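You operate a simulated robot arm through the tools that you are given. There is no shell and no other tool. Be economical: measure what you need, move in short steps, check, and stop when the job is done.

The job below is to be done with a simulated robot arm. You get a single attempt, and the scene is never put back.

JOB
Put things in order on the window end of the marble counter. At the end: the purple bag clip stands on top of the rimmed teal cup; the round green brush stands where the silver bowl stood; the silver bowl stands where the grey olives can stood; the grey olives can stands where the purple bag clip stood; whatever was shut is shut again. Leave all else as you found it, and nothing knocked over.
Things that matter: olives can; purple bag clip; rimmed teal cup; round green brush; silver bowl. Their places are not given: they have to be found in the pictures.

It is judged by the outcome, as a careful person would: the job done as asked, and still so three seconds after it is handed in. It fails if anything else is knocked over, pushed out of place, dropped, spilled or broken.

ROBOT AND FRAMES
A 7-joint arm with a two-finger parallel gripper, fixed in place. Base frame: the origin is at the foot of the arm, x ahead of it, y to its left, z up; the work surface is at about z = 0. Readings come in mm, rad, newtons and seconds.
With the tool pointing down near the work surface it reaches from about 240 to 620 mm from the base axis. Its first joint turns from -1.152 to 1.152 rad. Payload 2.6 kg.
Tool frame: the origin (TCP) lies between the finger pads and is the grasp point; the fingertips stand 30 mm ahead of it; z points along the fingers, y is the line along which they close. The gripper opens to 94 mm. The fingers are 28 mm wide and 10 mm thick; the gripper's body (50 by 96 mm) begins 55 mm behind the TCP.
Orientation is that of the tool frame in the base frame, as a unit quaternion [x, y, z, w]. With the fingers straight down and closing along the base's y, the tool's x points along the base's -x, its y along +y and its z along -z.

CONTROLS
- The arm moves only by the tool apply_moves. Its arguments are lists of equal length, an entry for each row: "dp": the shift along the tool's x, y, z in mm, a list of three; "turn": the turn, a rotation vector about the tool's x, y, z in rad, a list of three; "grip": the opening in per cent of the stroke, from 0 (shut) to 100 (fully open). In form: {"dp": [[x, y, z], ...], "turn": [[ax, ay, az], ...], "grip": [grip, ...]}. A call has 1 to 8 rows; each row shifts and turns the commanded pose from where the row before left it, along the tool's axes as they then stand. Rows are played at 5 a second. More than 50 mm and 0.15 rad between two rows, or a gripper value outside its range, and nothing of the call is played. Where a pose cannot be reached the arm comes as near as it can. A force on the tool above 40 N (or 10 N above the force at the start of the call, whichever is more), or a blocked arm, ends the call early, and 0.2 s more pass. Each finger travels about 72 mm/s and halts on what it meets, pressing with about 24 N; the grip force reading is that of the motor and also rises with nothing between the fingers. The clock runs only during rows and for 0.2 s after the last one: add rows that do not move to give the fingers time. The reply holds the time, the measured pose of the TCP, the force on the tool along the base axes, the opening and the grip force, in the units named above and with some noise, with the torque about the TCP (base axes, N m) and any sound that the robot's microphone picked up, and new pictures: "show" is both (left out), scene, wrist or none.
- Cameras (640 x 400 px; columns grow to the right, rows downward): "scene" is fixed at [23.5, 427.3, 565.6]; the picture's right is [-0.81, -0.59, 0.00], its down [-0.43, 0.59, -0.68] and it looks along [0.40, -0.55, -0.73] (base axes); focal length 348 px, centre (320, 200). "wrist" rides on the gripper at [76, 14, -103] in the tool frame; the picture's right is [-0.18, 0.98, 0.00], its down [-0.75, -0.14, -0.64] and it looks along [-0.63, -0.12, 0.77] (tool axes); focal length 243 px, centre (320, 200).
- measure_at(camera, pixels): for up to 12 pixels [column, row] of the newest picture of that camera ("zoom" is the newest enlarged one), the place [x, y, z] in the base frame of the surface seen there, good to about 3 mm, but the place of the scene camera against the robot may be out by one fixed shift of up to 25 mm in any direction. The clock stands still meanwhile.
- zoom(camera, box): a new picture of the part [left, top, right, bottom] of that camera's present view, enlarged. The clock stands still meanwhile.
- sign_off(): hands the job in; it is judged then, once.

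Go step by step. Measure first, check grasps and placings, and put right what went wrong. The budget is 80 turns and 200 pictures, counting those below and the enlarged ones. Unless the task says otherwise, let go and move clear before handing in, and close with one line.

The tools are called as a command line: name --argument value ..., lists and objects as JSON in quotes. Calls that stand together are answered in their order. apply_moves: Moves the arm, as the interface text tells. Its arguments: {"type":"object","properties":{"dp":{"type":"array"},"turn":{"type":"array"},"grip":{"type":"array"},"show":{"type":"string","enum":["both","scene","wrist","none"]}},"required":["dp","turn","grip"]} The other tools are called the same way: measure_at (camera, pixels) gives the place of the surface under pixels of a picture; zoom (camera, box) takes an enlarged picture of a part of a camera's view; sign_off () hands the job in.

At the start:

```text
time_s: 0.0
eef_pos: [299.8, 304.1, 314.5]
ee_rot: [0.0, 1.0, -0.001, 0.0]
ft_force: [0.0, 0.7, -0.3]
moment: [0.02, -0.02, -0.01]
opening: 94.2
grip_force: 0.0
```

scene: 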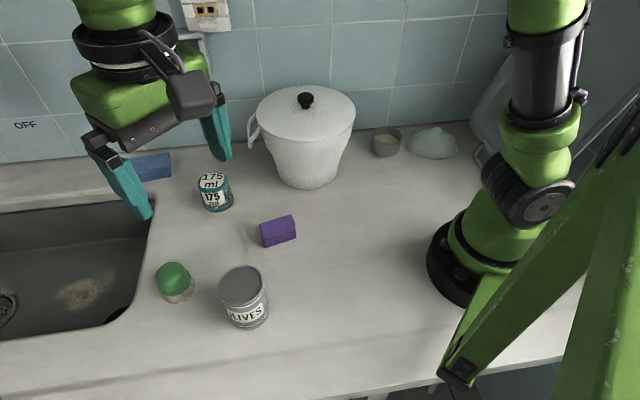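
wrist: 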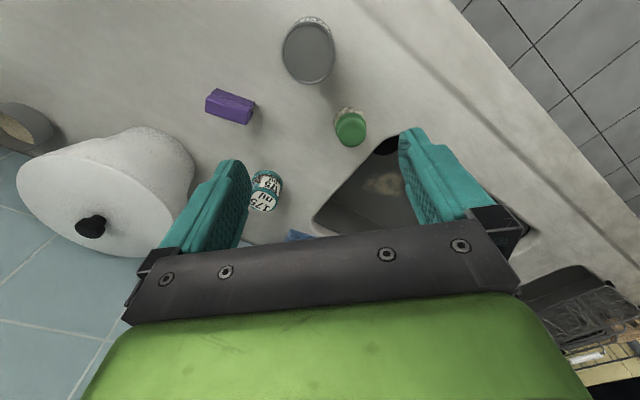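

The scene shows a purple clip (278,231), a green brush (174,282), the olives can (244,297), a 175 ml cup (214,190), a lidded white pot and two small vessels at (386,142) and (433,143). I'll zoom in to identify the silver bowl and the cup.

zoom --camera "scene" --box '[340, 90, 500, 190]'

zoom --camera "scene" --box '[130, 140, 330, 340]'

measure_at --camera "scene" --pixels '[[386, 135], [386, 152], [433, 138], [433, 156], [306, 98], [310, 185], [212, 178], [217, 208], [278, 222], [280, 243], [172, 272], [242, 280]]'

```text
4.00 times, centred on (420, 140) of scene
```

zoom: 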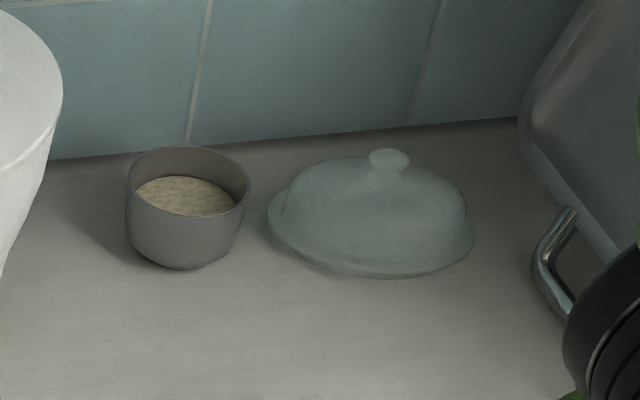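

```text
2.00 times, centred on (230, 240) of scene
```

zoom: 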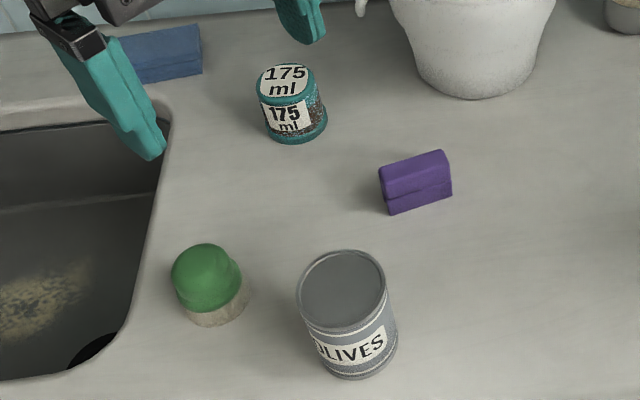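

```text
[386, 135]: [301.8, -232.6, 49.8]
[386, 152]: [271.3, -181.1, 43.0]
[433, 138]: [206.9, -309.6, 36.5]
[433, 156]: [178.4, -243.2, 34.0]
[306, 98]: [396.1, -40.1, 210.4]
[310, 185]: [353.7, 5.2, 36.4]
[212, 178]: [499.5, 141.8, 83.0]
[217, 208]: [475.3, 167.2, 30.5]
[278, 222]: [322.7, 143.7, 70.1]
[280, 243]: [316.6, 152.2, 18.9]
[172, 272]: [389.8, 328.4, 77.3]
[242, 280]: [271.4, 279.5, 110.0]
```

The grey bowl with grain at (386,142) looks like the silver bowl, though the pot and the dish could hide things. I'll measure the same points with the wrist camera to find the scene camera's shift, and look closer at the cup.

measure_at --camera "wrist" --pixels '[[308, 52], [313, 20], [228, 103], [230, 122], [350, 128], [343, 108], [265, 205], [268, 177], [90, 226], [300, 120], [22, 130], [38, 115]]'

zoom --camera "wrist" --box '[190, 0, 390, 240]'

measure_at --camera "scene" --pixels '[[304, 92], [330, 250], [243, 270], [243, 290], [175, 265], [265, 115], [345, 115], [386, 160], [372, 140], [402, 140], [386, 128], [386, 142]]'

```text
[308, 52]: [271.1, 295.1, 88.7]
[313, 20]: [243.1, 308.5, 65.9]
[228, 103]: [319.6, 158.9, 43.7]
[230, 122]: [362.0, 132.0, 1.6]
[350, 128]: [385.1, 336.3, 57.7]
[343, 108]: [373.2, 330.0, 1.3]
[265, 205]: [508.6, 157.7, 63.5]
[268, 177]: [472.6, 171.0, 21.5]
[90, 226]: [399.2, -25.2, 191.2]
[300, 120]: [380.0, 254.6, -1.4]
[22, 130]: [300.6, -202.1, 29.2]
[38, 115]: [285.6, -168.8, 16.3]
```

```text
1.67 times, centred on (290, 120) of wrist
```

zoom: 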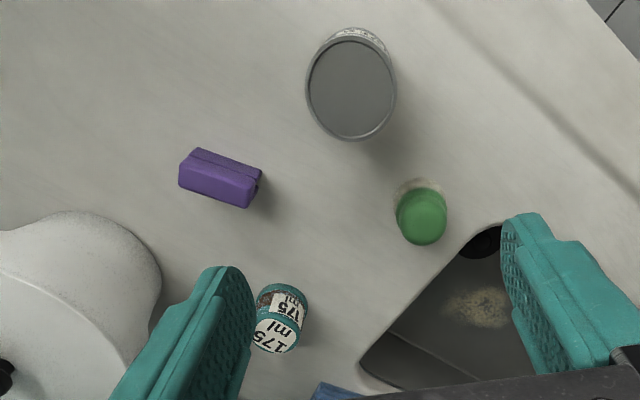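

```text
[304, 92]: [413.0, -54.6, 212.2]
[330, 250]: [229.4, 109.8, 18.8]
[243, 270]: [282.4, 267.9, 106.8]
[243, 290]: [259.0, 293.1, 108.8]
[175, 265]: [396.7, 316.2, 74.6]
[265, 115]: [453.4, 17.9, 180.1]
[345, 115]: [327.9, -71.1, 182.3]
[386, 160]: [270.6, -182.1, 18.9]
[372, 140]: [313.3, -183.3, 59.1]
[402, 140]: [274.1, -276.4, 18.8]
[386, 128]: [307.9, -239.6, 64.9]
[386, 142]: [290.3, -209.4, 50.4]
```

Comparing the two cameras, the scene camera reads about (0,-15,+20) off, since the counter reads z≈19 there and ≈0 from the wrist. I'll go nearer the clip, staying high, for a clean wrist measurement.

apply_moves --dp '[[0, -45, 0], [0, -45, 0], [0, -45, 0], [30, 0, 30], [20, 0, 40], [0, 0, 0]]' --turn '[[0, 0, 0], [0, 0, 0], [0, 0, 0], [0, 0, 0], [0, 0, 0], [0, 0, 0]]' --grip '[100, 100, 100, 100, 100, 100]'

```text
time_s: 1.4
eef_pos: [251.6, 168.2, 244.3]
ee_rot: [0.0, 1.0, 0.0, 0.0]
ft_force: [0.1, 0.3, -0.9]
moment: [0.04, -0.01, -0.03]
opening: 94.0
grip_force: 0.1
```

scene: 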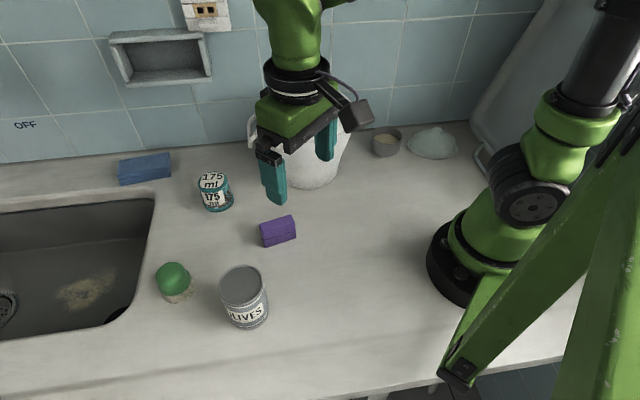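
wrist: 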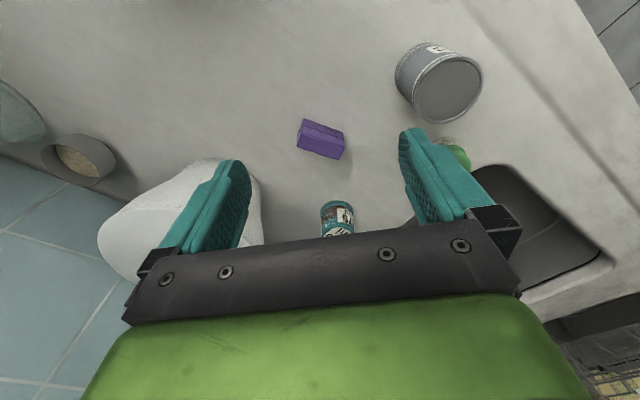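

zoom --camera "wrist" --box '[280, 90, 380, 240]'

measure_at --camera "wrist" --pixels '[[301, 133], [305, 121], [342, 137], [338, 152], [299, 144], [320, 138], [337, 230], [337, 208], [437, 88], [450, 120], [60, 145], [105, 150]]'

zoom --camera "wrist" --box '[0, 70, 160, 210]'

zoom --camera "scene" --box '[180, 150, 310, 260]'

```text
2.67 times, centred on (330, 165) of wrist
```

zoom: 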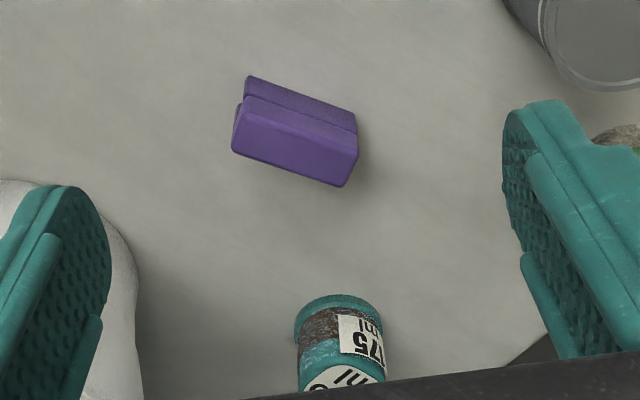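

```text
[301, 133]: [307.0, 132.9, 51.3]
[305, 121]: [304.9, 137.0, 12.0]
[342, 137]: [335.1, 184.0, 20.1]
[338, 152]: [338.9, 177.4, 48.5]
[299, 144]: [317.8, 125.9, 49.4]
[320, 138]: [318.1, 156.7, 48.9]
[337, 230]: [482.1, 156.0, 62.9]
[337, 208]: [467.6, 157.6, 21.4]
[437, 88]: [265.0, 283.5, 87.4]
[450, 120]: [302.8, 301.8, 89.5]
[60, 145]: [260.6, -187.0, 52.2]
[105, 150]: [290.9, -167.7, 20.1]
```

```text
2.86 times, centred on (80, 140) of wrist
```

zoom: 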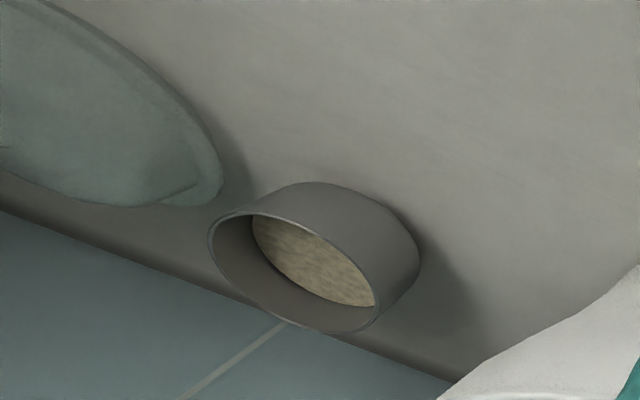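

```text
3.64 times, centred on (245, 205) of scene
```

zoom: 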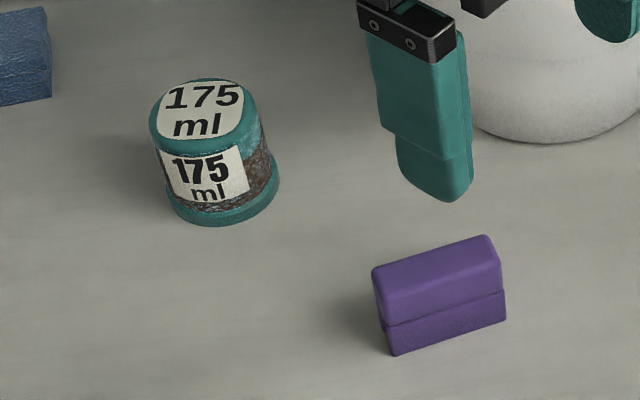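

The clip is a roughly 50 mm tall block with its long axis mostly along y, and the cup stands upside down with a flat "175 ml" top. I'll measure points just inside the clip's top edges and on the cup.

measure_at --camera "wrist" --pixels '[[304, 128], [341, 141], [337, 157], [300, 144], [322, 134], [318, 150], [302, 136], [340, 149], [320, 142], [346, 205], [322, 212], [355, 222]]'

measure_at --camera "scene" --pixels '[[214, 175], [202, 180], [226, 180], [212, 172], [213, 185], [263, 226], [293, 217], [293, 224], [265, 232], [278, 226]]'

```text
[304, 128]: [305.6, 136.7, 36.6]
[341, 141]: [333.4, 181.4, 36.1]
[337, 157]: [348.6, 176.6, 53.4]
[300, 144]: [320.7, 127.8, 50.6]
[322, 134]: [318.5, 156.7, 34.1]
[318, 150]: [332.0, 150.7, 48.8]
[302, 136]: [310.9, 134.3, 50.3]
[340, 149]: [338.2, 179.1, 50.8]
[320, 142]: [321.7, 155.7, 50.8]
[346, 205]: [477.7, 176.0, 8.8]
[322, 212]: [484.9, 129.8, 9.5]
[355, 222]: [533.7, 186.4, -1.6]
```

```text
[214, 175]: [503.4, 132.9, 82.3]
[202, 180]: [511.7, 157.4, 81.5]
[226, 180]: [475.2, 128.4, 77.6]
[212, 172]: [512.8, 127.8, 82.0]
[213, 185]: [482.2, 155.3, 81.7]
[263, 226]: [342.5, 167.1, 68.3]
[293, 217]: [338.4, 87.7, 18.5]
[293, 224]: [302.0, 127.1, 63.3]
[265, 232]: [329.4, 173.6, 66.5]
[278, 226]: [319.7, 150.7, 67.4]
```

The clip's top centre is about (327,155), z≈50, with the long axis about 31° from y toward x and about 58 mm long. I'll turn 0.54 rad, go over it, come part way down and check.

apply_moves --dp '[[-38, -6.5, 40], [-37.5, -6.5, 40], [0, 0, 20], [0, 0, 10], [0, 0, 0], [0, 0, 0], [0, 0, 0]]' --turn '[[0, 0, 0], [0, 0, 0], [0, 0, 0.135], [0, 0, 0.135], [0, 0, 0.135], [0, 0, 0.135], [0, 0, 0]]' --grip '[100, 100, 100, 100, 100, 100, 100]'

```text
refused: row 1 steps farther than a row can; nothing moved
```

Row 1 was longer than 50 mm in total, so I'll split the move into smaller steps.

apply_moves --dp '[[-38, -6.5, 25], [-37.5, -6.5, 25], [0, 0, 25], [0, 0, 25], [0, 0, 10], [0, 0, 0], [0, 0, 0]]' --turn '[[0, 0, 0], [0, 0, 0], [0, 0, 0.135], [0, 0, 0.135], [0, 0, 0.135], [0, 0, 0.135], [0, 0, 0]]' --grip '[100, 100, 100, 100, 100, 100, 100]'

```text
time_s: 3.0
eef_pos: [325.8, 155.8, 134.8]
ee_rot: [0.268, 0.963, 0.0, 0.0]
ft_force: [-0.5, 0.3, 0.1]
moment: [-0.03, 0.01, 0.02]
opening: 93.9
grip_force: 0.0
```

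scene: 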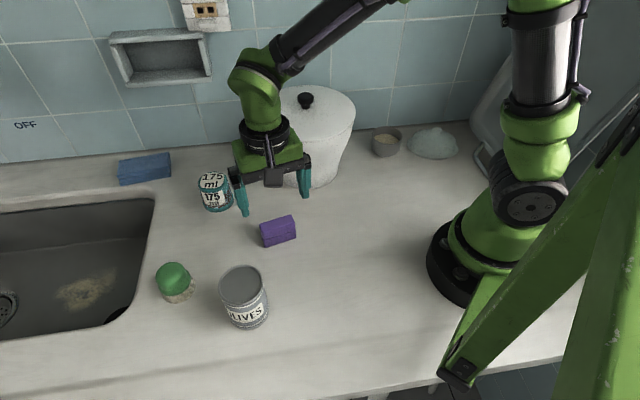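
wrist: 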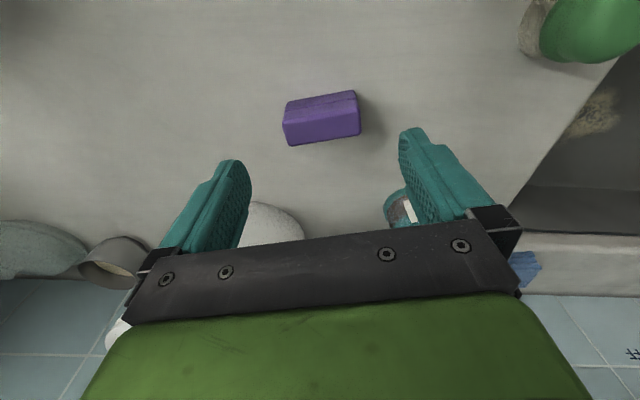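

The clip at (320,118) is nearly aligned with the fingers. I'll refine its centre and angle.

zoom --camera "wrist" --box '[270, 80, 370, 160]'

measure_at --camera "wrist" --pixels '[[286, 126], [290, 143], [358, 132], [356, 114], [320, 113], [325, 140], [306, 130], [340, 123], [400, 205], [330, 60]]'

```text
5.00 times, centred on (320, 120) of wrist
```

zoom: 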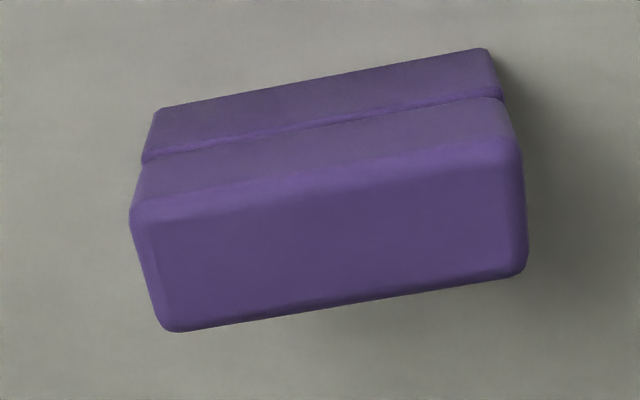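

```text
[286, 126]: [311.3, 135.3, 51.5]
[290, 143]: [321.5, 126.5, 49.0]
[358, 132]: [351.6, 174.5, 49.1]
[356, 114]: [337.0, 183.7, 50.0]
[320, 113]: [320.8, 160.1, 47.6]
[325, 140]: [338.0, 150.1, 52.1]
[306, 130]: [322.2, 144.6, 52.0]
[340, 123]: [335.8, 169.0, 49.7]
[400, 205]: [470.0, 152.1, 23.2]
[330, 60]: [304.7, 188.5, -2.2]
```

The clip's top corners give a centre of (330,155), so I'll shift about 4 mm, go down to TCP z≈35 and close.

apply_moves --dp '[[-4, 1.5, 40], [0, 0, 35], [0, 0, 24], [0, 0, 0], [0, 0, 0], [0, 0, 0], [0, 0, 0]]' --turn '[[0, 0, 0], [0, 0, 0], [0, 0, 0], [0, 0, 0], [0, 0, 0], [0, 0, 0], [0, 0, 0]]' --grip '[100, 100, 100, 100, 50, 40, 40]'

```text
time_s: 4.6
eef_pos: [328.6, 154.5, 35.0]
ee_rot: [0.266, 0.964, 0.0, -0.001]
ft_force: [0.0, 0.2, -0.3]
moment: [-0.04, -0.01, 0.02]
opening: 67.2
grip_force: 24.0
```

scene: 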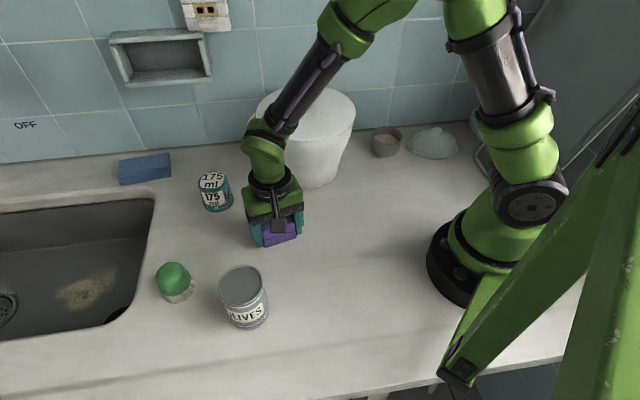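
wrist: 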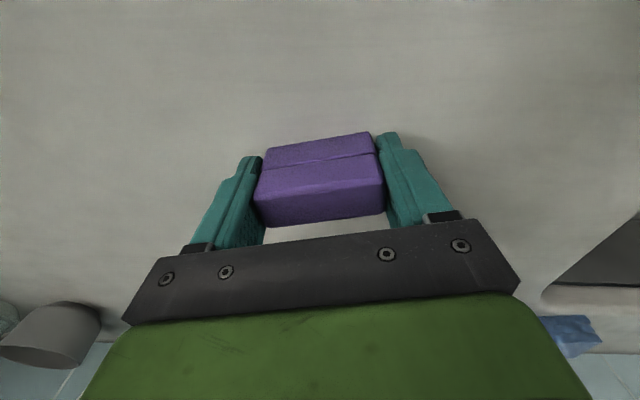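

The gripper stopped on the clip at 67 mm with 24 N. I'll lift it straight up and check the hold and the cup.

apply_moves --dp '[[0, 0, -30], [0, 0, -40], [0, 0, -45], [0, 0, -45], [0, 0, 0]]' --turn '[[0, 0, 0], [0, 0, 0], [0, 0, 0], [0, 0, 0], [0, 0, 0]]' --grip '[40, 40, 40, 40, 40]'

```text
time_s: 5.8
eef_pos: [330.1, 155.3, 193.6]
ee_rot: [0.267, 0.964, 0.0, 0.0]
ft_force: [0.4, -0.5, 0.8]
moment: [0.0, 0.01, 0.02]
opening: 67.3
grip_force: 23.7
```

scene: 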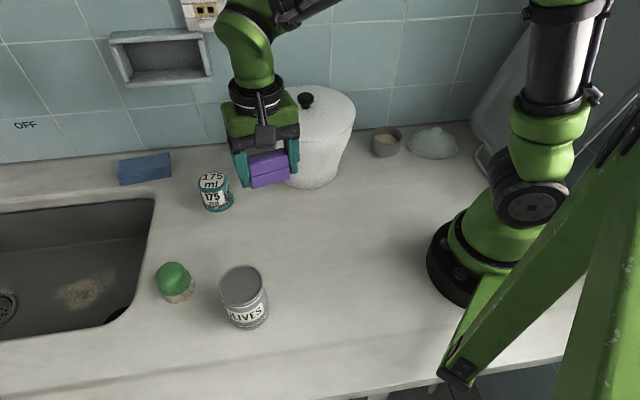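
wrist: 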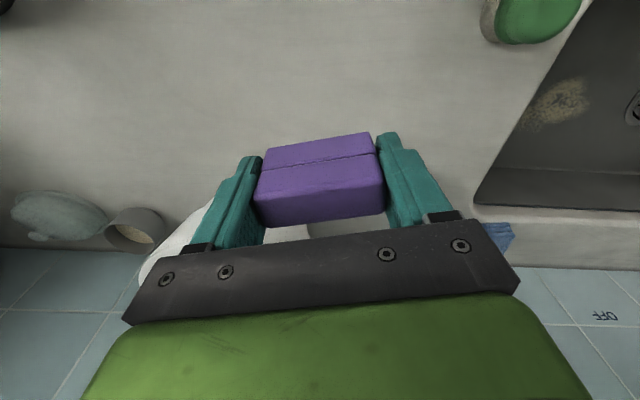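

The clip is held firmly at (320,180) in the wrist view. Next I'll carry it over the cup at height; a point straight under the TCP should show near row 105 of the wrist view.

apply_moves --dp '[[-35, 22, 0], [-35, 22, 0], [-35, 22, 0], [-35, 22, 0], [0, 0, 0]]' --turn '[[0, 0, 0], [0, 0, 0], [0, 0, 0], [0, 0, 0], [0, 0, 0]]' --grip '[40, 40, 40, 40, 40]'

```text
time_s: 7.0
eef_pos: [495.4, 157.8, 193.7]
ee_rot: [0.267, 0.964, 0.0, -0.001]
ft_force: [-0.1, -0.4, -0.5]
moment: [-0.01, -0.01, -0.01]
opening: 67.2
grip_force: 24.0
```

scene: 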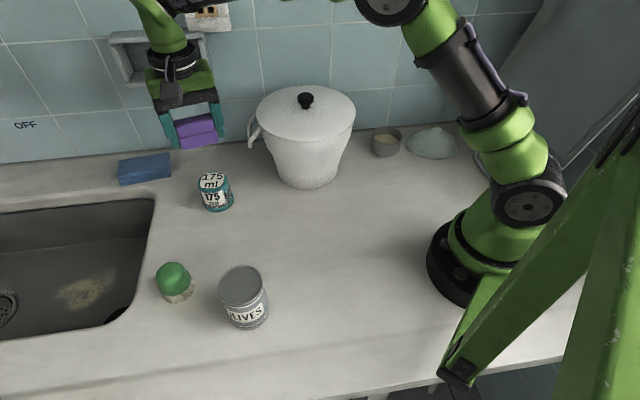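
wrist: 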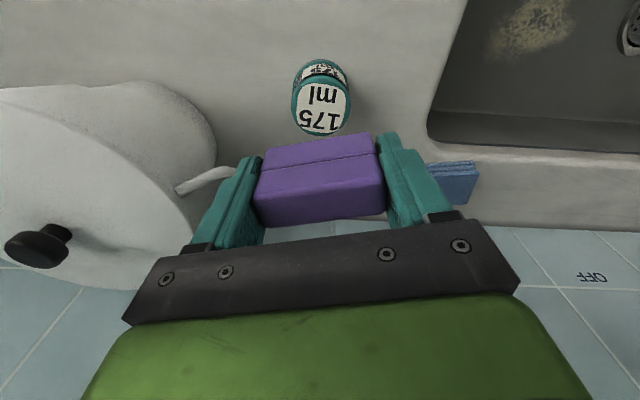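

The cup's top shows clearly at (320,108). I'll measure its edges and the held clip.

zoom --camera "wrist" --box '[240, 40, 400, 240]'

measure_at --camera "wrist" --pixels '[[293, 107], [350, 107], [321, 82], [321, 132], [321, 107], [302, 90], [340, 90], [302, 125], [275, 185], [375, 165], [272, 157], [368, 140]]'

```text
2.00 times, centred on (320, 140) of wrist
```

zoom: 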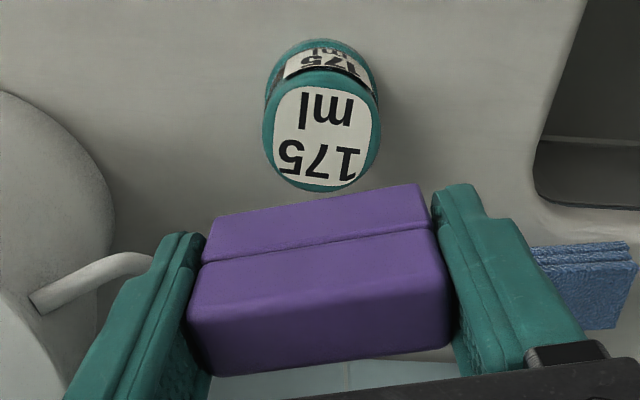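

```text
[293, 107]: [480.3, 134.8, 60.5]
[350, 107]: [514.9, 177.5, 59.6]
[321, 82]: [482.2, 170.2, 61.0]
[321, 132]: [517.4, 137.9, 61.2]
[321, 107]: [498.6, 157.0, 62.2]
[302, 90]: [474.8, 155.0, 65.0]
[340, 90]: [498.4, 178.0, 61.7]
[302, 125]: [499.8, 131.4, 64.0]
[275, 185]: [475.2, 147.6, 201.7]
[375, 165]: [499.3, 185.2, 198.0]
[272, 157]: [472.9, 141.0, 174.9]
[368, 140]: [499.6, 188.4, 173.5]
```

The cup's top centre is (498,156) at z≈62, and the clip is centred in the fingers. I'll shift 3 mm and go down to just above contact (TCP ≈101).

apply_moves --dp '[[-3, 0, 30], [0, 0, 30], [0, 0, 22], [0, 0, 10], [0, 0, 0]]' --turn '[[0, 0, 0], [0, 0, 0], [0, 0, 0], [0, 0, 0], [0, 0, 0]]' --grip '[40, 40, 40, 40, 40]'

zoom --camera "scene" --box '[160, 110, 280, 230]'

```text
time_s: 8.2
eef_pos: [498.4, 159.0, 101.4]
ee_rot: [0.266, 0.964, 0.001, 0.0]
ft_force: [-0.3, -0.5, -0.1]
moment: [-0.02, 0.02, 0.03]
opening: 67.5
grip_force: 24.3
```

scene: 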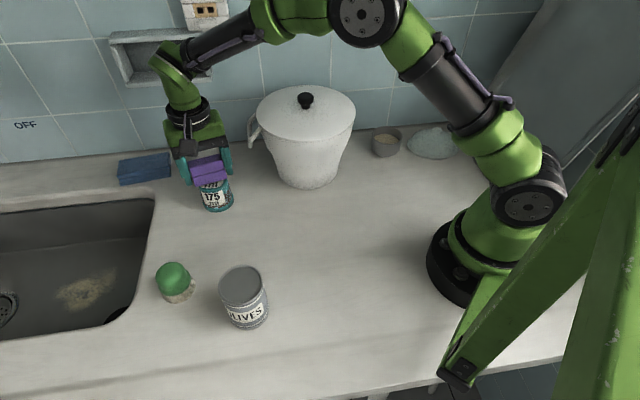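
wrist: 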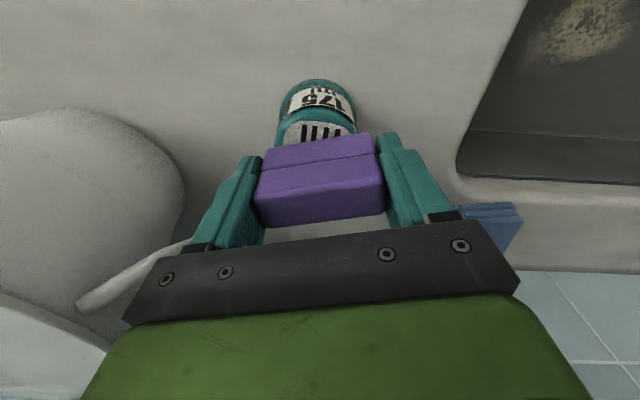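

```text
3.33 times, centred on (220, 170) of scene
```

zoom: 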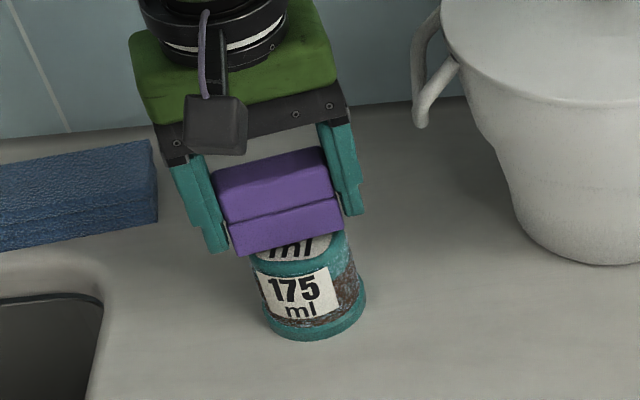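

The clip hangs a few mm over the cup and the TCP is 3 mm off in y. I'll correct that and lower in 1–1.5 mm steps, watching the force.

apply_moves --dp '[[-1.5, -2.5, 0], [0, 0, 1.5], [0, 0, 1], [0, 0, 0]]' --turn '[[0, 0, 0], [0, 0, 0], [0, 0, 0], [0, 0, 0]]' --grip '[40, 40, 40, 40]' --show "none"

```text
time_s: 9.2
eef_pos: [497.3, 154.5, 100.0]
ee_rot: [0.267, 0.964, 0.001, 0.0]
ft_force: [0.2, -0.6, -0.8]
moment: [0.03, -0.01, 0.01]
opening: 67.4
grip_force: 23.9
```

apply_moves --dp '[[0, 0, 1], [0, 0, 0]]' --turn '[[0, 0, 0], [0, 0, 0]]' --grip '[40, 40]' --show "none"

apply_moves --dp '[[0, 0, 1], [0, 0, 0]]' --turn '[[0, 0, 0], [0, 0, 0]]' --grip '[40, 40]' --show "scene"

zoom --camera "scene" --box '[170, 130, 270, 230]'

```text
time_s: 9.8
eef_pos: [498.5, 153.8, 98.2]
ee_rot: [0.266, 0.964, 0.001, 0.001]
ft_force: [-0.2, -0.5, -0.2]
moment: [0.01, -0.04, -0.01]
opening: 67.3
grip_force: 23.7
```

```text
time_s: 10.4
eef_pos: [495.9, 154.6, 96.8]
ee_rot: [0.266, 0.964, 0.001, 0.0]
ft_force: [0.8, -0.4, -0.9]
moment: [-0.02, -0.01, -0.02]
opening: 67.2
grip_force: 24.4
```

scene: 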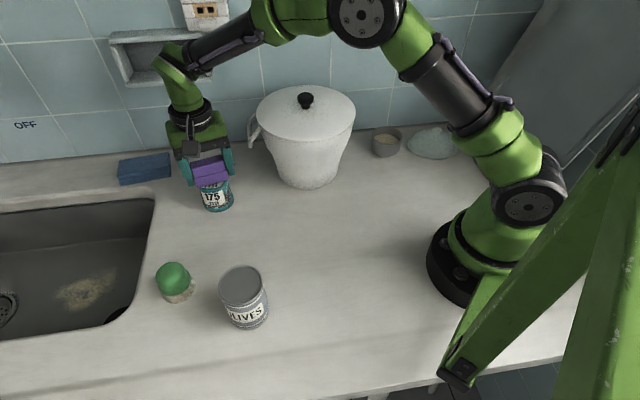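

```text
4.00 times, centred on (220, 180) of scene
```

zoom: 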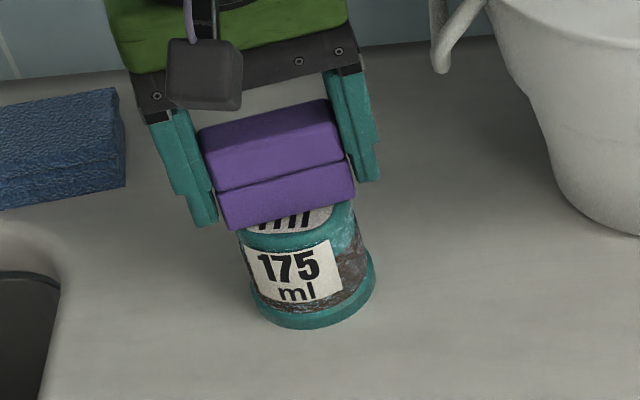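

No contact force yet, so I'll continue down 1 mm at a time.

apply_moves --dp '[[0, 0, 1], [0, 0, 0]]' --turn '[[0, 0, 0], [0, 0, 0]]' --grip '[40, 40]' --show "none"

apply_moves --dp '[[0, 0, 1], [0, 0, 0]]' --turn '[[0, 0, 0], [0, 0, 0]]' --grip '[40, 40]' --show "wrist"

```text
time_s: 11.0
eef_pos: [496.6, 154.5, 97.0]
ee_rot: [0.267, 0.964, 0.0, -0.001]
ft_force: [-0.2, 0.3, -0.8]
moment: [-0.01, -0.02, 0.01]
opening: 67.5
grip_force: 24.2
```

```text
time_s: 11.6
eef_pos: [497.1, 155.1, 97.1]
ee_rot: [0.266, 0.964, 0.0, 0.0]
ft_force: [-0.8, 0.0, 1.9]
moment: [-0.01, 0.05, 0.01]
opening: 67.4
grip_force: 24.0
```

wrist: 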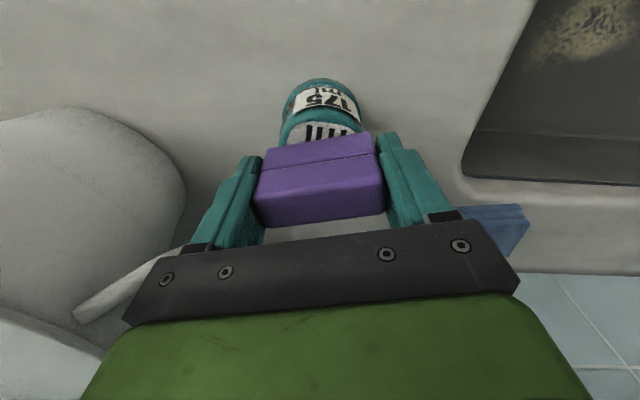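

Force rose to +1.9 N and the TCP stopped at 97, so the clip is resting on the cup. I'll open the fingers and withdraw straight up.

apply_moves --dp '[[0, 0, 0], [0, 0, 0], [0, 0, 0], [0, 0, -30], [0, 0, -40], [0, 0, -40], [0, 0, 0]]' --turn '[[0, 0, 0], [0, 0, 0], [0, 0, 0], [0, 0, 0], [0, 0, 0], [0, 0, 0], [0, 0, 0]]' --grip '[74, 90, 100, 100, 100, 100, 100]'

zoom --camera "scene" --box '[170, 130, 270, 230]'

```text
time_s: 13.2
eef_pos: [498.7, 155.6, 204.7]
ee_rot: [0.266, 0.964, 0.0, 0.0]
ft_force: [0.3, 0.1, -0.5]
moment: [0.01, 0.04, -0.01]
opening: 94.2
grip_force: 0.0
```

scene: 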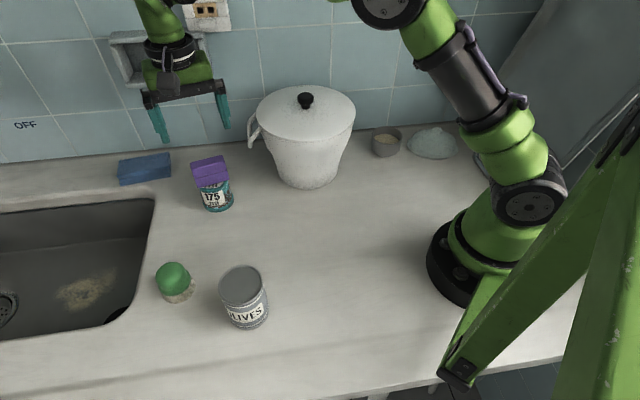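
wrist: 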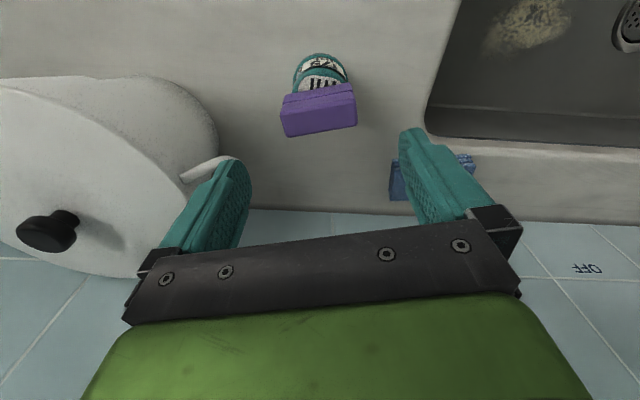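

```text
4.00 times, centred on (220, 180) of scene
```

zoom: 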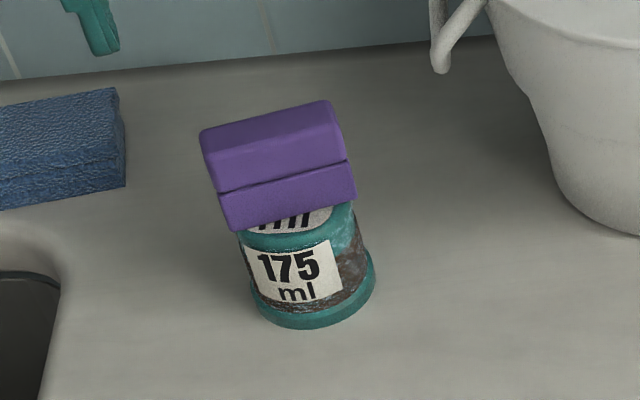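

The clip stands on the cup (zoom, around (278,165)). Next is the olives can: I'll move over its estimated centre (271,293) at the same height and measure.

measure_at --camera "wrist" --pixels '[[284, 105], [352, 92], [355, 120], [290, 132], [320, 70], [312, 89]]'

apply_moves --dp '[[44, 0, 0], [44, 0, 0], [44, 0, 0], [44, 0, 0], [44, 0, 0], [44, 0, 0], [0, 0, 0]]' --turn '[[0, 0, 0], [0, 0, 0], [0, 0, 0], [0, 0, 0], [0, 0, 0], [0, 0, 0], [0, 0, 0]]' --grip '[100, 100, 100, 100, 100, 100, 100]'

```text
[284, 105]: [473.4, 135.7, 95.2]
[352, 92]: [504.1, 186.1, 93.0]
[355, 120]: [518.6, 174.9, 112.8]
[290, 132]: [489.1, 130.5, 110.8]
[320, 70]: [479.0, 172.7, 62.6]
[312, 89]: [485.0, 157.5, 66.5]
```

```text
time_s: 14.8
eef_pos: [270.2, 291.6, 203.8]
ee_rot: [0.266, 0.964, 0.0, 0.0]
ft_force: [0.1, -1.1, -0.5]
moment: [-0.01, 0.0, -0.01]
opening: 94.0
grip_force: 0.1
```

scene: 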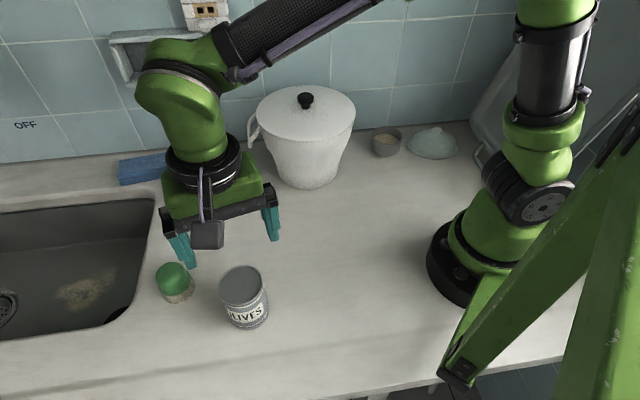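
wrist: 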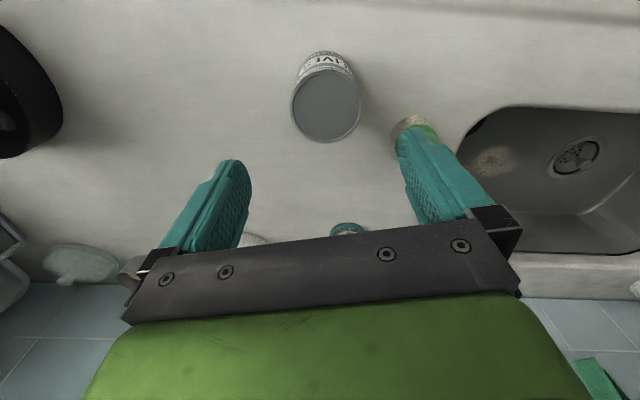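

The can's top is at (326,104) in the wrist view, below the TCP. I'll measure its edges, and the brush too.

measure_at --camera "wrist" --pixels '[[292, 106], [359, 103], [326, 73], [327, 140], [326, 105], [303, 80], [350, 80], [303, 130], [350, 130], [326, 50]]'

zoom --camera "wrist" --box '[240, 20, 460, 180]'

```text
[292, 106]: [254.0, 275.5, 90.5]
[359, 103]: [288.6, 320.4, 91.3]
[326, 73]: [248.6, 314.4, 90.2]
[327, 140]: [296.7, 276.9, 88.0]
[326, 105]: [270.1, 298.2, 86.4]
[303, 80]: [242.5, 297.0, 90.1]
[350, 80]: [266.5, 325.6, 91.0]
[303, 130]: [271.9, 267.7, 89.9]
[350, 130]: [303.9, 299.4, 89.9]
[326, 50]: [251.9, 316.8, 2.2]
```

```text
2.50 times, centred on (350, 100) of wrist
```

zoom: 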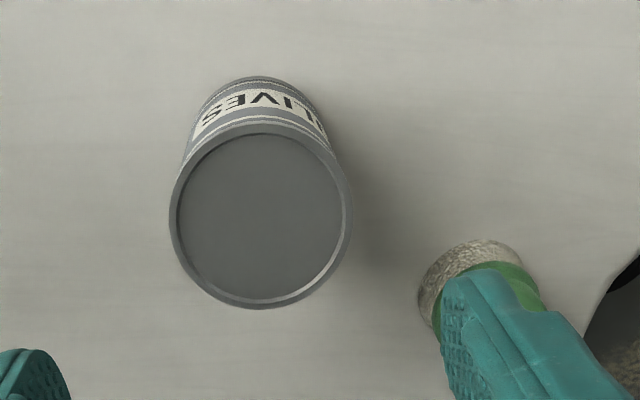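

The can is centred at (271.5,297), about 60 mm across and 90 mm tall. I'll go down to TCP z≈58 and close.

apply_moves --dp '[[1.7, 5.4, 36], [0, 0, 40], [0, 0, 40], [0, 0, 30], [0, 0, 0], [0, 0, 0], [0, 0, 0], [0, 0, 0]]' --turn '[[0, 0, 0], [0, 0, 0], [0, 0, 0], [0, 0, 0], [0, 0, 0], [0, 0, 0], [0, 0, 0], [0, 0, 0]]' --grip '[100, 100, 100, 100, 100, 50, 30, 30]'

```text
time_s: 16.6
eef_pos: [271.9, 295.5, 59.7]
ee_rot: [0.267, 0.964, 0.001, 0.0]
ft_force: [0.3, 0.3, 0.3]
moment: [-0.03, -0.01, -0.02]
opening: 64.5
grip_force: 24.7
```

scene: 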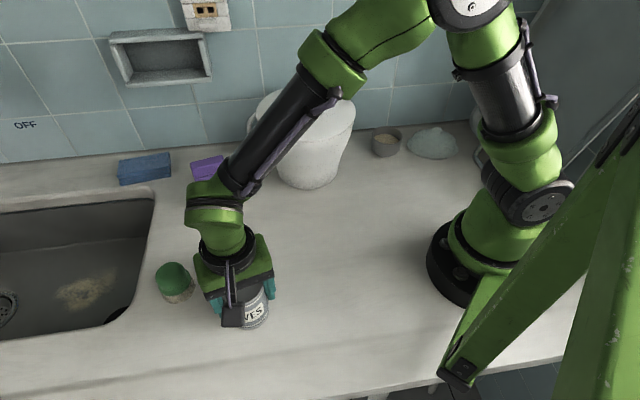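
wrist: 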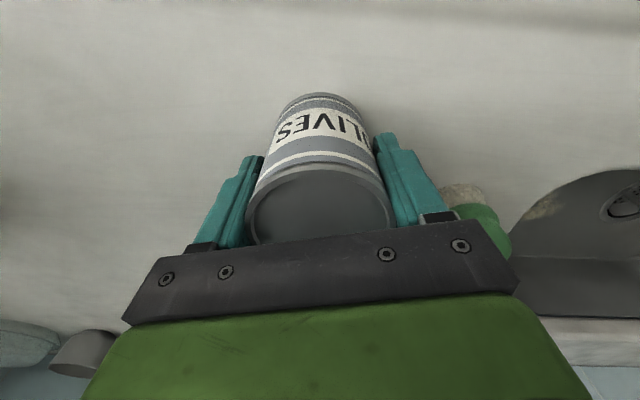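

The can is held at 64.5 mm. I'll lift it 50 mm and carry it by (58.5,-142) to the clip's old place.

apply_moves --dp '[[0, 0, -20], [0, 0, -30], [-30.8, -22.9, 0], [-30.8, -22.9, 0], [-30.8, -22.9, 0], [-30.8, -22.9, 0], [0, 0, 0]]' --turn '[[0, 0, 0], [0, 0, 0], [0, 0, 0], [0, 0, 0], [0, 0, 0], [0, 0, 0], [0, 0, 0]]' --grip '[30, 30, 30, 30, 30, 30, 30]'

```text
time_s: 18.2
eef_pos: [332.1, 154.2, 110.8]
ee_rot: [0.267, 0.964, -0.001, 0.0]
ft_force: [-0.4, 0.5, -3.1]
moment: [0.02, -0.02, 0.02]
opening: 64.2
grip_force: 24.1
```

scene: 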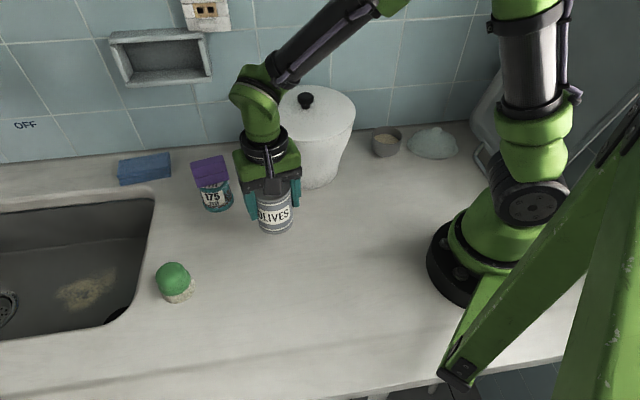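
wrist: 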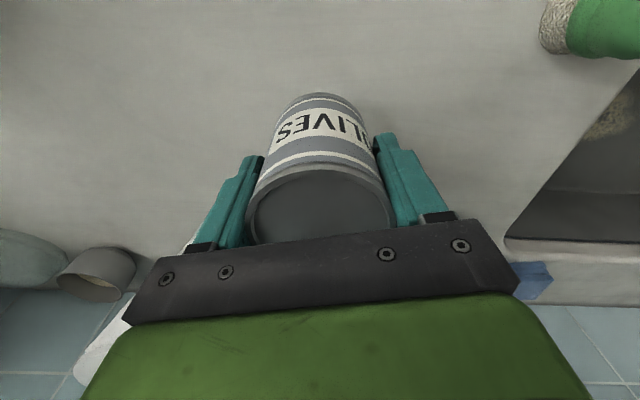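

The can hangs over the clip's old place and the wrist force shows its 3 N weight. I'll lower 50 mm, with the last millimetres slow.

apply_moves --dp '[[0, 0, 25], [0, 0, 17], [0, 0, 4], [0, 0, 2], [0, 0, 1], [0, 0, 0]]' --turn '[[0, 0, 0], [0, 0, 0], [0, 0, 0], [0, 0, 0], [0, 0, 0], [0, 0, 0]]' --grip '[30, 30, 30, 30, 30, 30]' --show "none"

apply_moves --dp '[[0, 0, 1], [0, 0, 0]]' --turn '[[0, 0, 0], [0, 0, 0]]' --grip '[30, 30]' --show "none"

```text
time_s: 19.6
eef_pos: [332.2, 154.3, 62.2]
ee_rot: [0.266, 0.964, 0.001, 0.0]
ft_force: [-0.1, 0.4, -3.2]
moment: [0.01, -0.03, -0.02]
opening: 64.5
grip_force: 24.2
```

```text
time_s: 20.2
eef_pos: [331.2, 153.5, 60.9]
ee_rot: [0.267, 0.964, 0.001, 0.0]
ft_force: [0.5, -0.2, -3.1]
moment: [-0.01, 0.01, 0.0]
opening: 64.2
grip_force: 24.0
```

apply_moves --dp '[[0, 0, 1], [0, 0, 0]]' --turn '[[0, 0, 0], [0, 0, 0]]' --grip '[30, 30]' --show "none"

apply_moves --dp '[[0, 0, 1], [0, 0, 0]]' --turn '[[0, 0, 0], [0, 0, 0]]' --grip '[30, 30]' --show "none"

```text
time_s: 20.8
eef_pos: [330.5, 152.8, 60.3]
ee_rot: [0.266, 0.964, 0.0, 0.0]
ft_force: [-0.6, 0.5, -2.6]
moment: [0.0, -0.01, -0.01]
opening: 64.5
grip_force: 24.1
```

```text
time_s: 21.4
eef_pos: [331.3, 155.2, 59.5]
ee_rot: [0.266, 0.964, 0.0, 0.0]
ft_force: [-0.7, -0.8, 4.4]
moment: [-0.07, 0.24, 0.01]
opening: 64.4
grip_force: 23.9
```

The force swung from -3 to +4.4 N, so the can is down. I'll release and rise clear.

apply_moves --dp '[[0, 0, 0], [0, 0, 0], [0, 0, 0], [0, 0, -40], [0, 0, -45], [0, 0, -45], [0, 0, -35], [0, 0, 0]]' --turn '[[0, 0, 0], [0, 0, 0], [0, 0, 0], [0, 0, 0], [0, 0, 0], [0, 0, 0], [0, 0, 0], [0, 0, 0]]' --grip '[75, 90, 100, 100, 100, 100, 100, 100]'

```text
time_s: 23.2
eef_pos: [331.0, 154.3, 226.5]
ee_rot: [0.267, 0.964, 0.0, 0.0]
ft_force: [0.1, 0.0, -0.2]
moment: [0.0, -0.01, 0.01]
opening: 93.8
grip_force: 0.2
```

scene: 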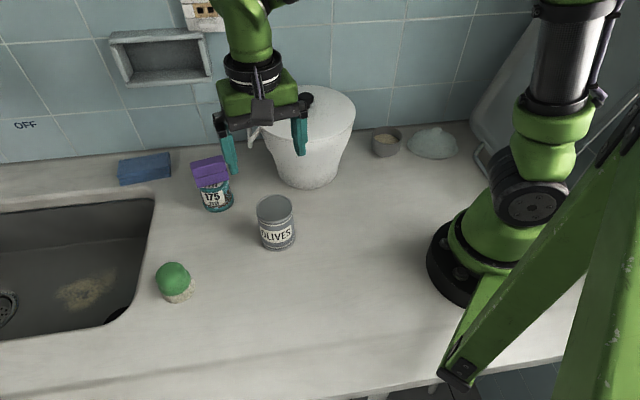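
wrist: 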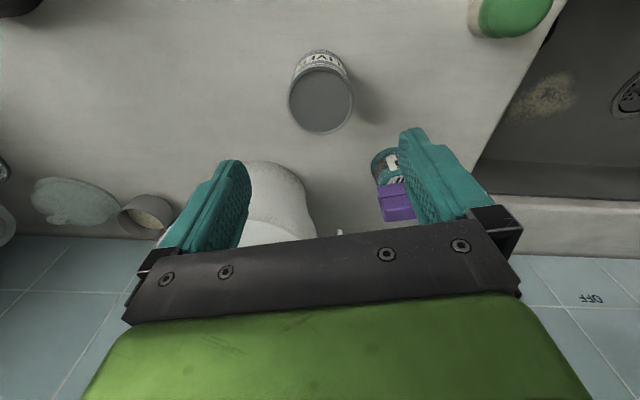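

The can is upright at the clip's old place. Now I'll rise and go over the bowl, passing above the pot lid (knob ≈192) with the fingertips at ≈260.

measure_at --camera "wrist" --pixels '[[290, 103], [352, 98], [320, 72], [321, 131], [321, 100], [140, 215], [125, 213], [165, 205], [150, 197], [112, 205]]'

apply_moves --dp '[[0, 0, -35], [0, 0, -35], [0, -40, 0], [0, -40, 0], [0, -40, 0], [0, -40, 0], [0, 0, 0]]' --turn '[[0, 0, 0], [0, 0, 0], [0, 0, 0], [0, 0, 0], [0, 0, 0], [0, 0, 0], [0, 0, 0]]' --grip '[100, 100, 100, 100, 100, 100, 100]'

```text
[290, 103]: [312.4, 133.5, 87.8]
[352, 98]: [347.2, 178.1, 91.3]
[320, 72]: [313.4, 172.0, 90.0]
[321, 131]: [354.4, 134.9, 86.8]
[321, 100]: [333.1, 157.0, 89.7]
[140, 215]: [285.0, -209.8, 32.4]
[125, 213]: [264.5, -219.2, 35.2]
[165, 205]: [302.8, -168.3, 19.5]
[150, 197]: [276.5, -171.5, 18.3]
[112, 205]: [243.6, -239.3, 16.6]
```

```text
time_s: 24.8
eef_pos: [246.8, 14.9, 292.2]
ee_rot: [0.266, 0.964, 0.0, 0.0]
ft_force: [-0.4, -0.9, 0.1]
moment: [-0.04, 0.02, -0.01]
opening: 94.1
grip_force: 0.0
```

scene: 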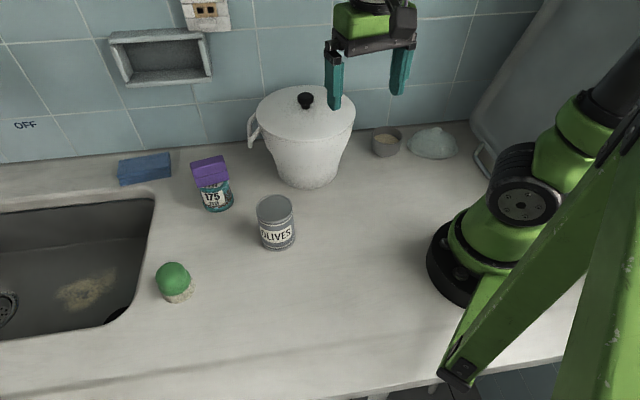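
wrist: 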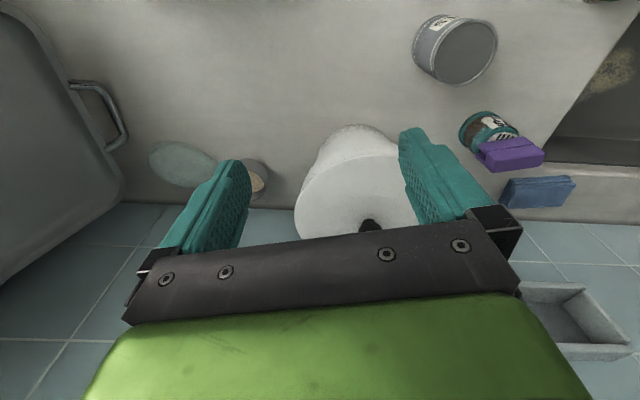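

The wall foot runs nearly parallel to the fingers' closing line (row ≈205). I'll carry on to above the bowl.

apply_moves --dp '[[-24, -32, 0], [-24, -32, 0], [-24, -32, 0], [-24, -32, 0], [-24, -32, 0], [0, 0, 0]]' --turn '[[0, 0, 0], [0, 0, 0], [0, 0, 0], [0, 0, 0], [0, 0, 0], [0, 0, 0]]' --grip '[100, 100, 100, 100, 100, 100]'

zoom --camera "wrist" --box '[220, 30, 420, 230]'

```text
time_s: 26.2
eef_pos: [269.9, -183.9, 295.5]
ee_rot: [0.266, 0.964, 0.0, -0.001]
ft_force: [-0.6, 0.2, 0.0]
moment: [-0.01, 0.0, -0.02]
opening: 93.9
grip_force: 0.1
```

scene: 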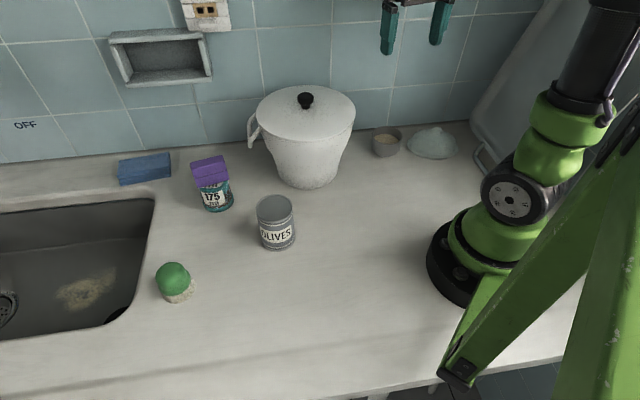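
wrist: 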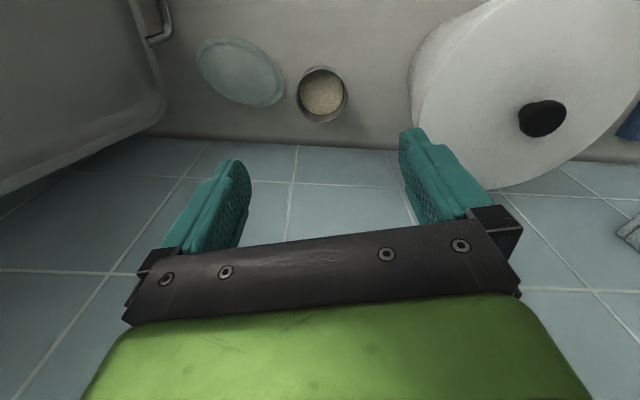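

```text
2.00 times, centred on (320, 130) of wrist
```

zoom: 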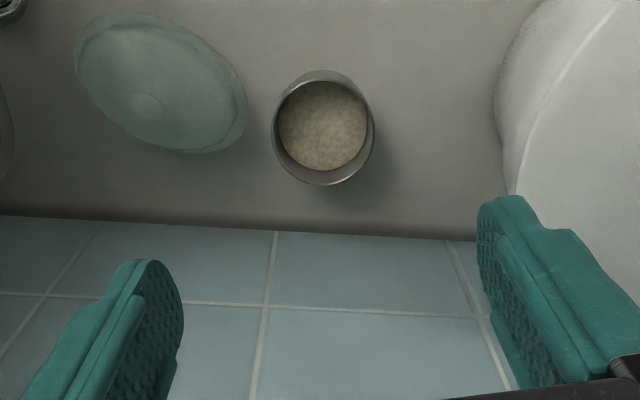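

measure_at --camera "wrist" --pixels '[[299, 95], [347, 95], [322, 70], [322, 122], [322, 95], [282, 95], [258, 104], [310, 138], [220, 135], [400, 145], [405, 90], [430, 40]]'

zoom --camera "wrist" --box '[270, 50, 370, 150]'

```text
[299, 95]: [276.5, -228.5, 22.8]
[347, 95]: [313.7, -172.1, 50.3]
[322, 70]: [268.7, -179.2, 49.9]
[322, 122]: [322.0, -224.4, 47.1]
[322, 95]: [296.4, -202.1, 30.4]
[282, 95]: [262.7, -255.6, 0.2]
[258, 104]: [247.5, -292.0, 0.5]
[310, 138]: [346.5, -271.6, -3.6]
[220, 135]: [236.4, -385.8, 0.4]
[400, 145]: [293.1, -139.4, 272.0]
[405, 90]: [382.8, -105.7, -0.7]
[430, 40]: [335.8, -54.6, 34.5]
```

```text
4.00 times, centred on (320, 100) of wrist
```

zoom: 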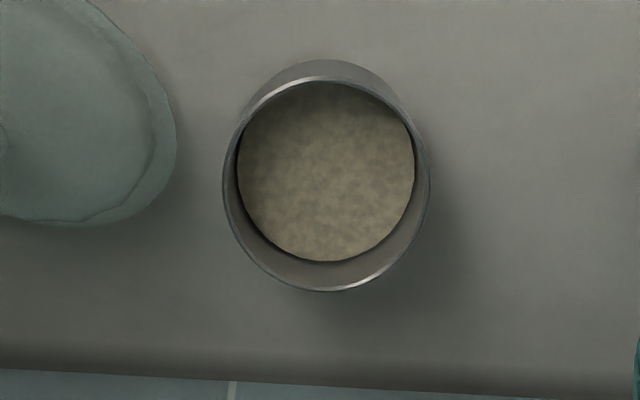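

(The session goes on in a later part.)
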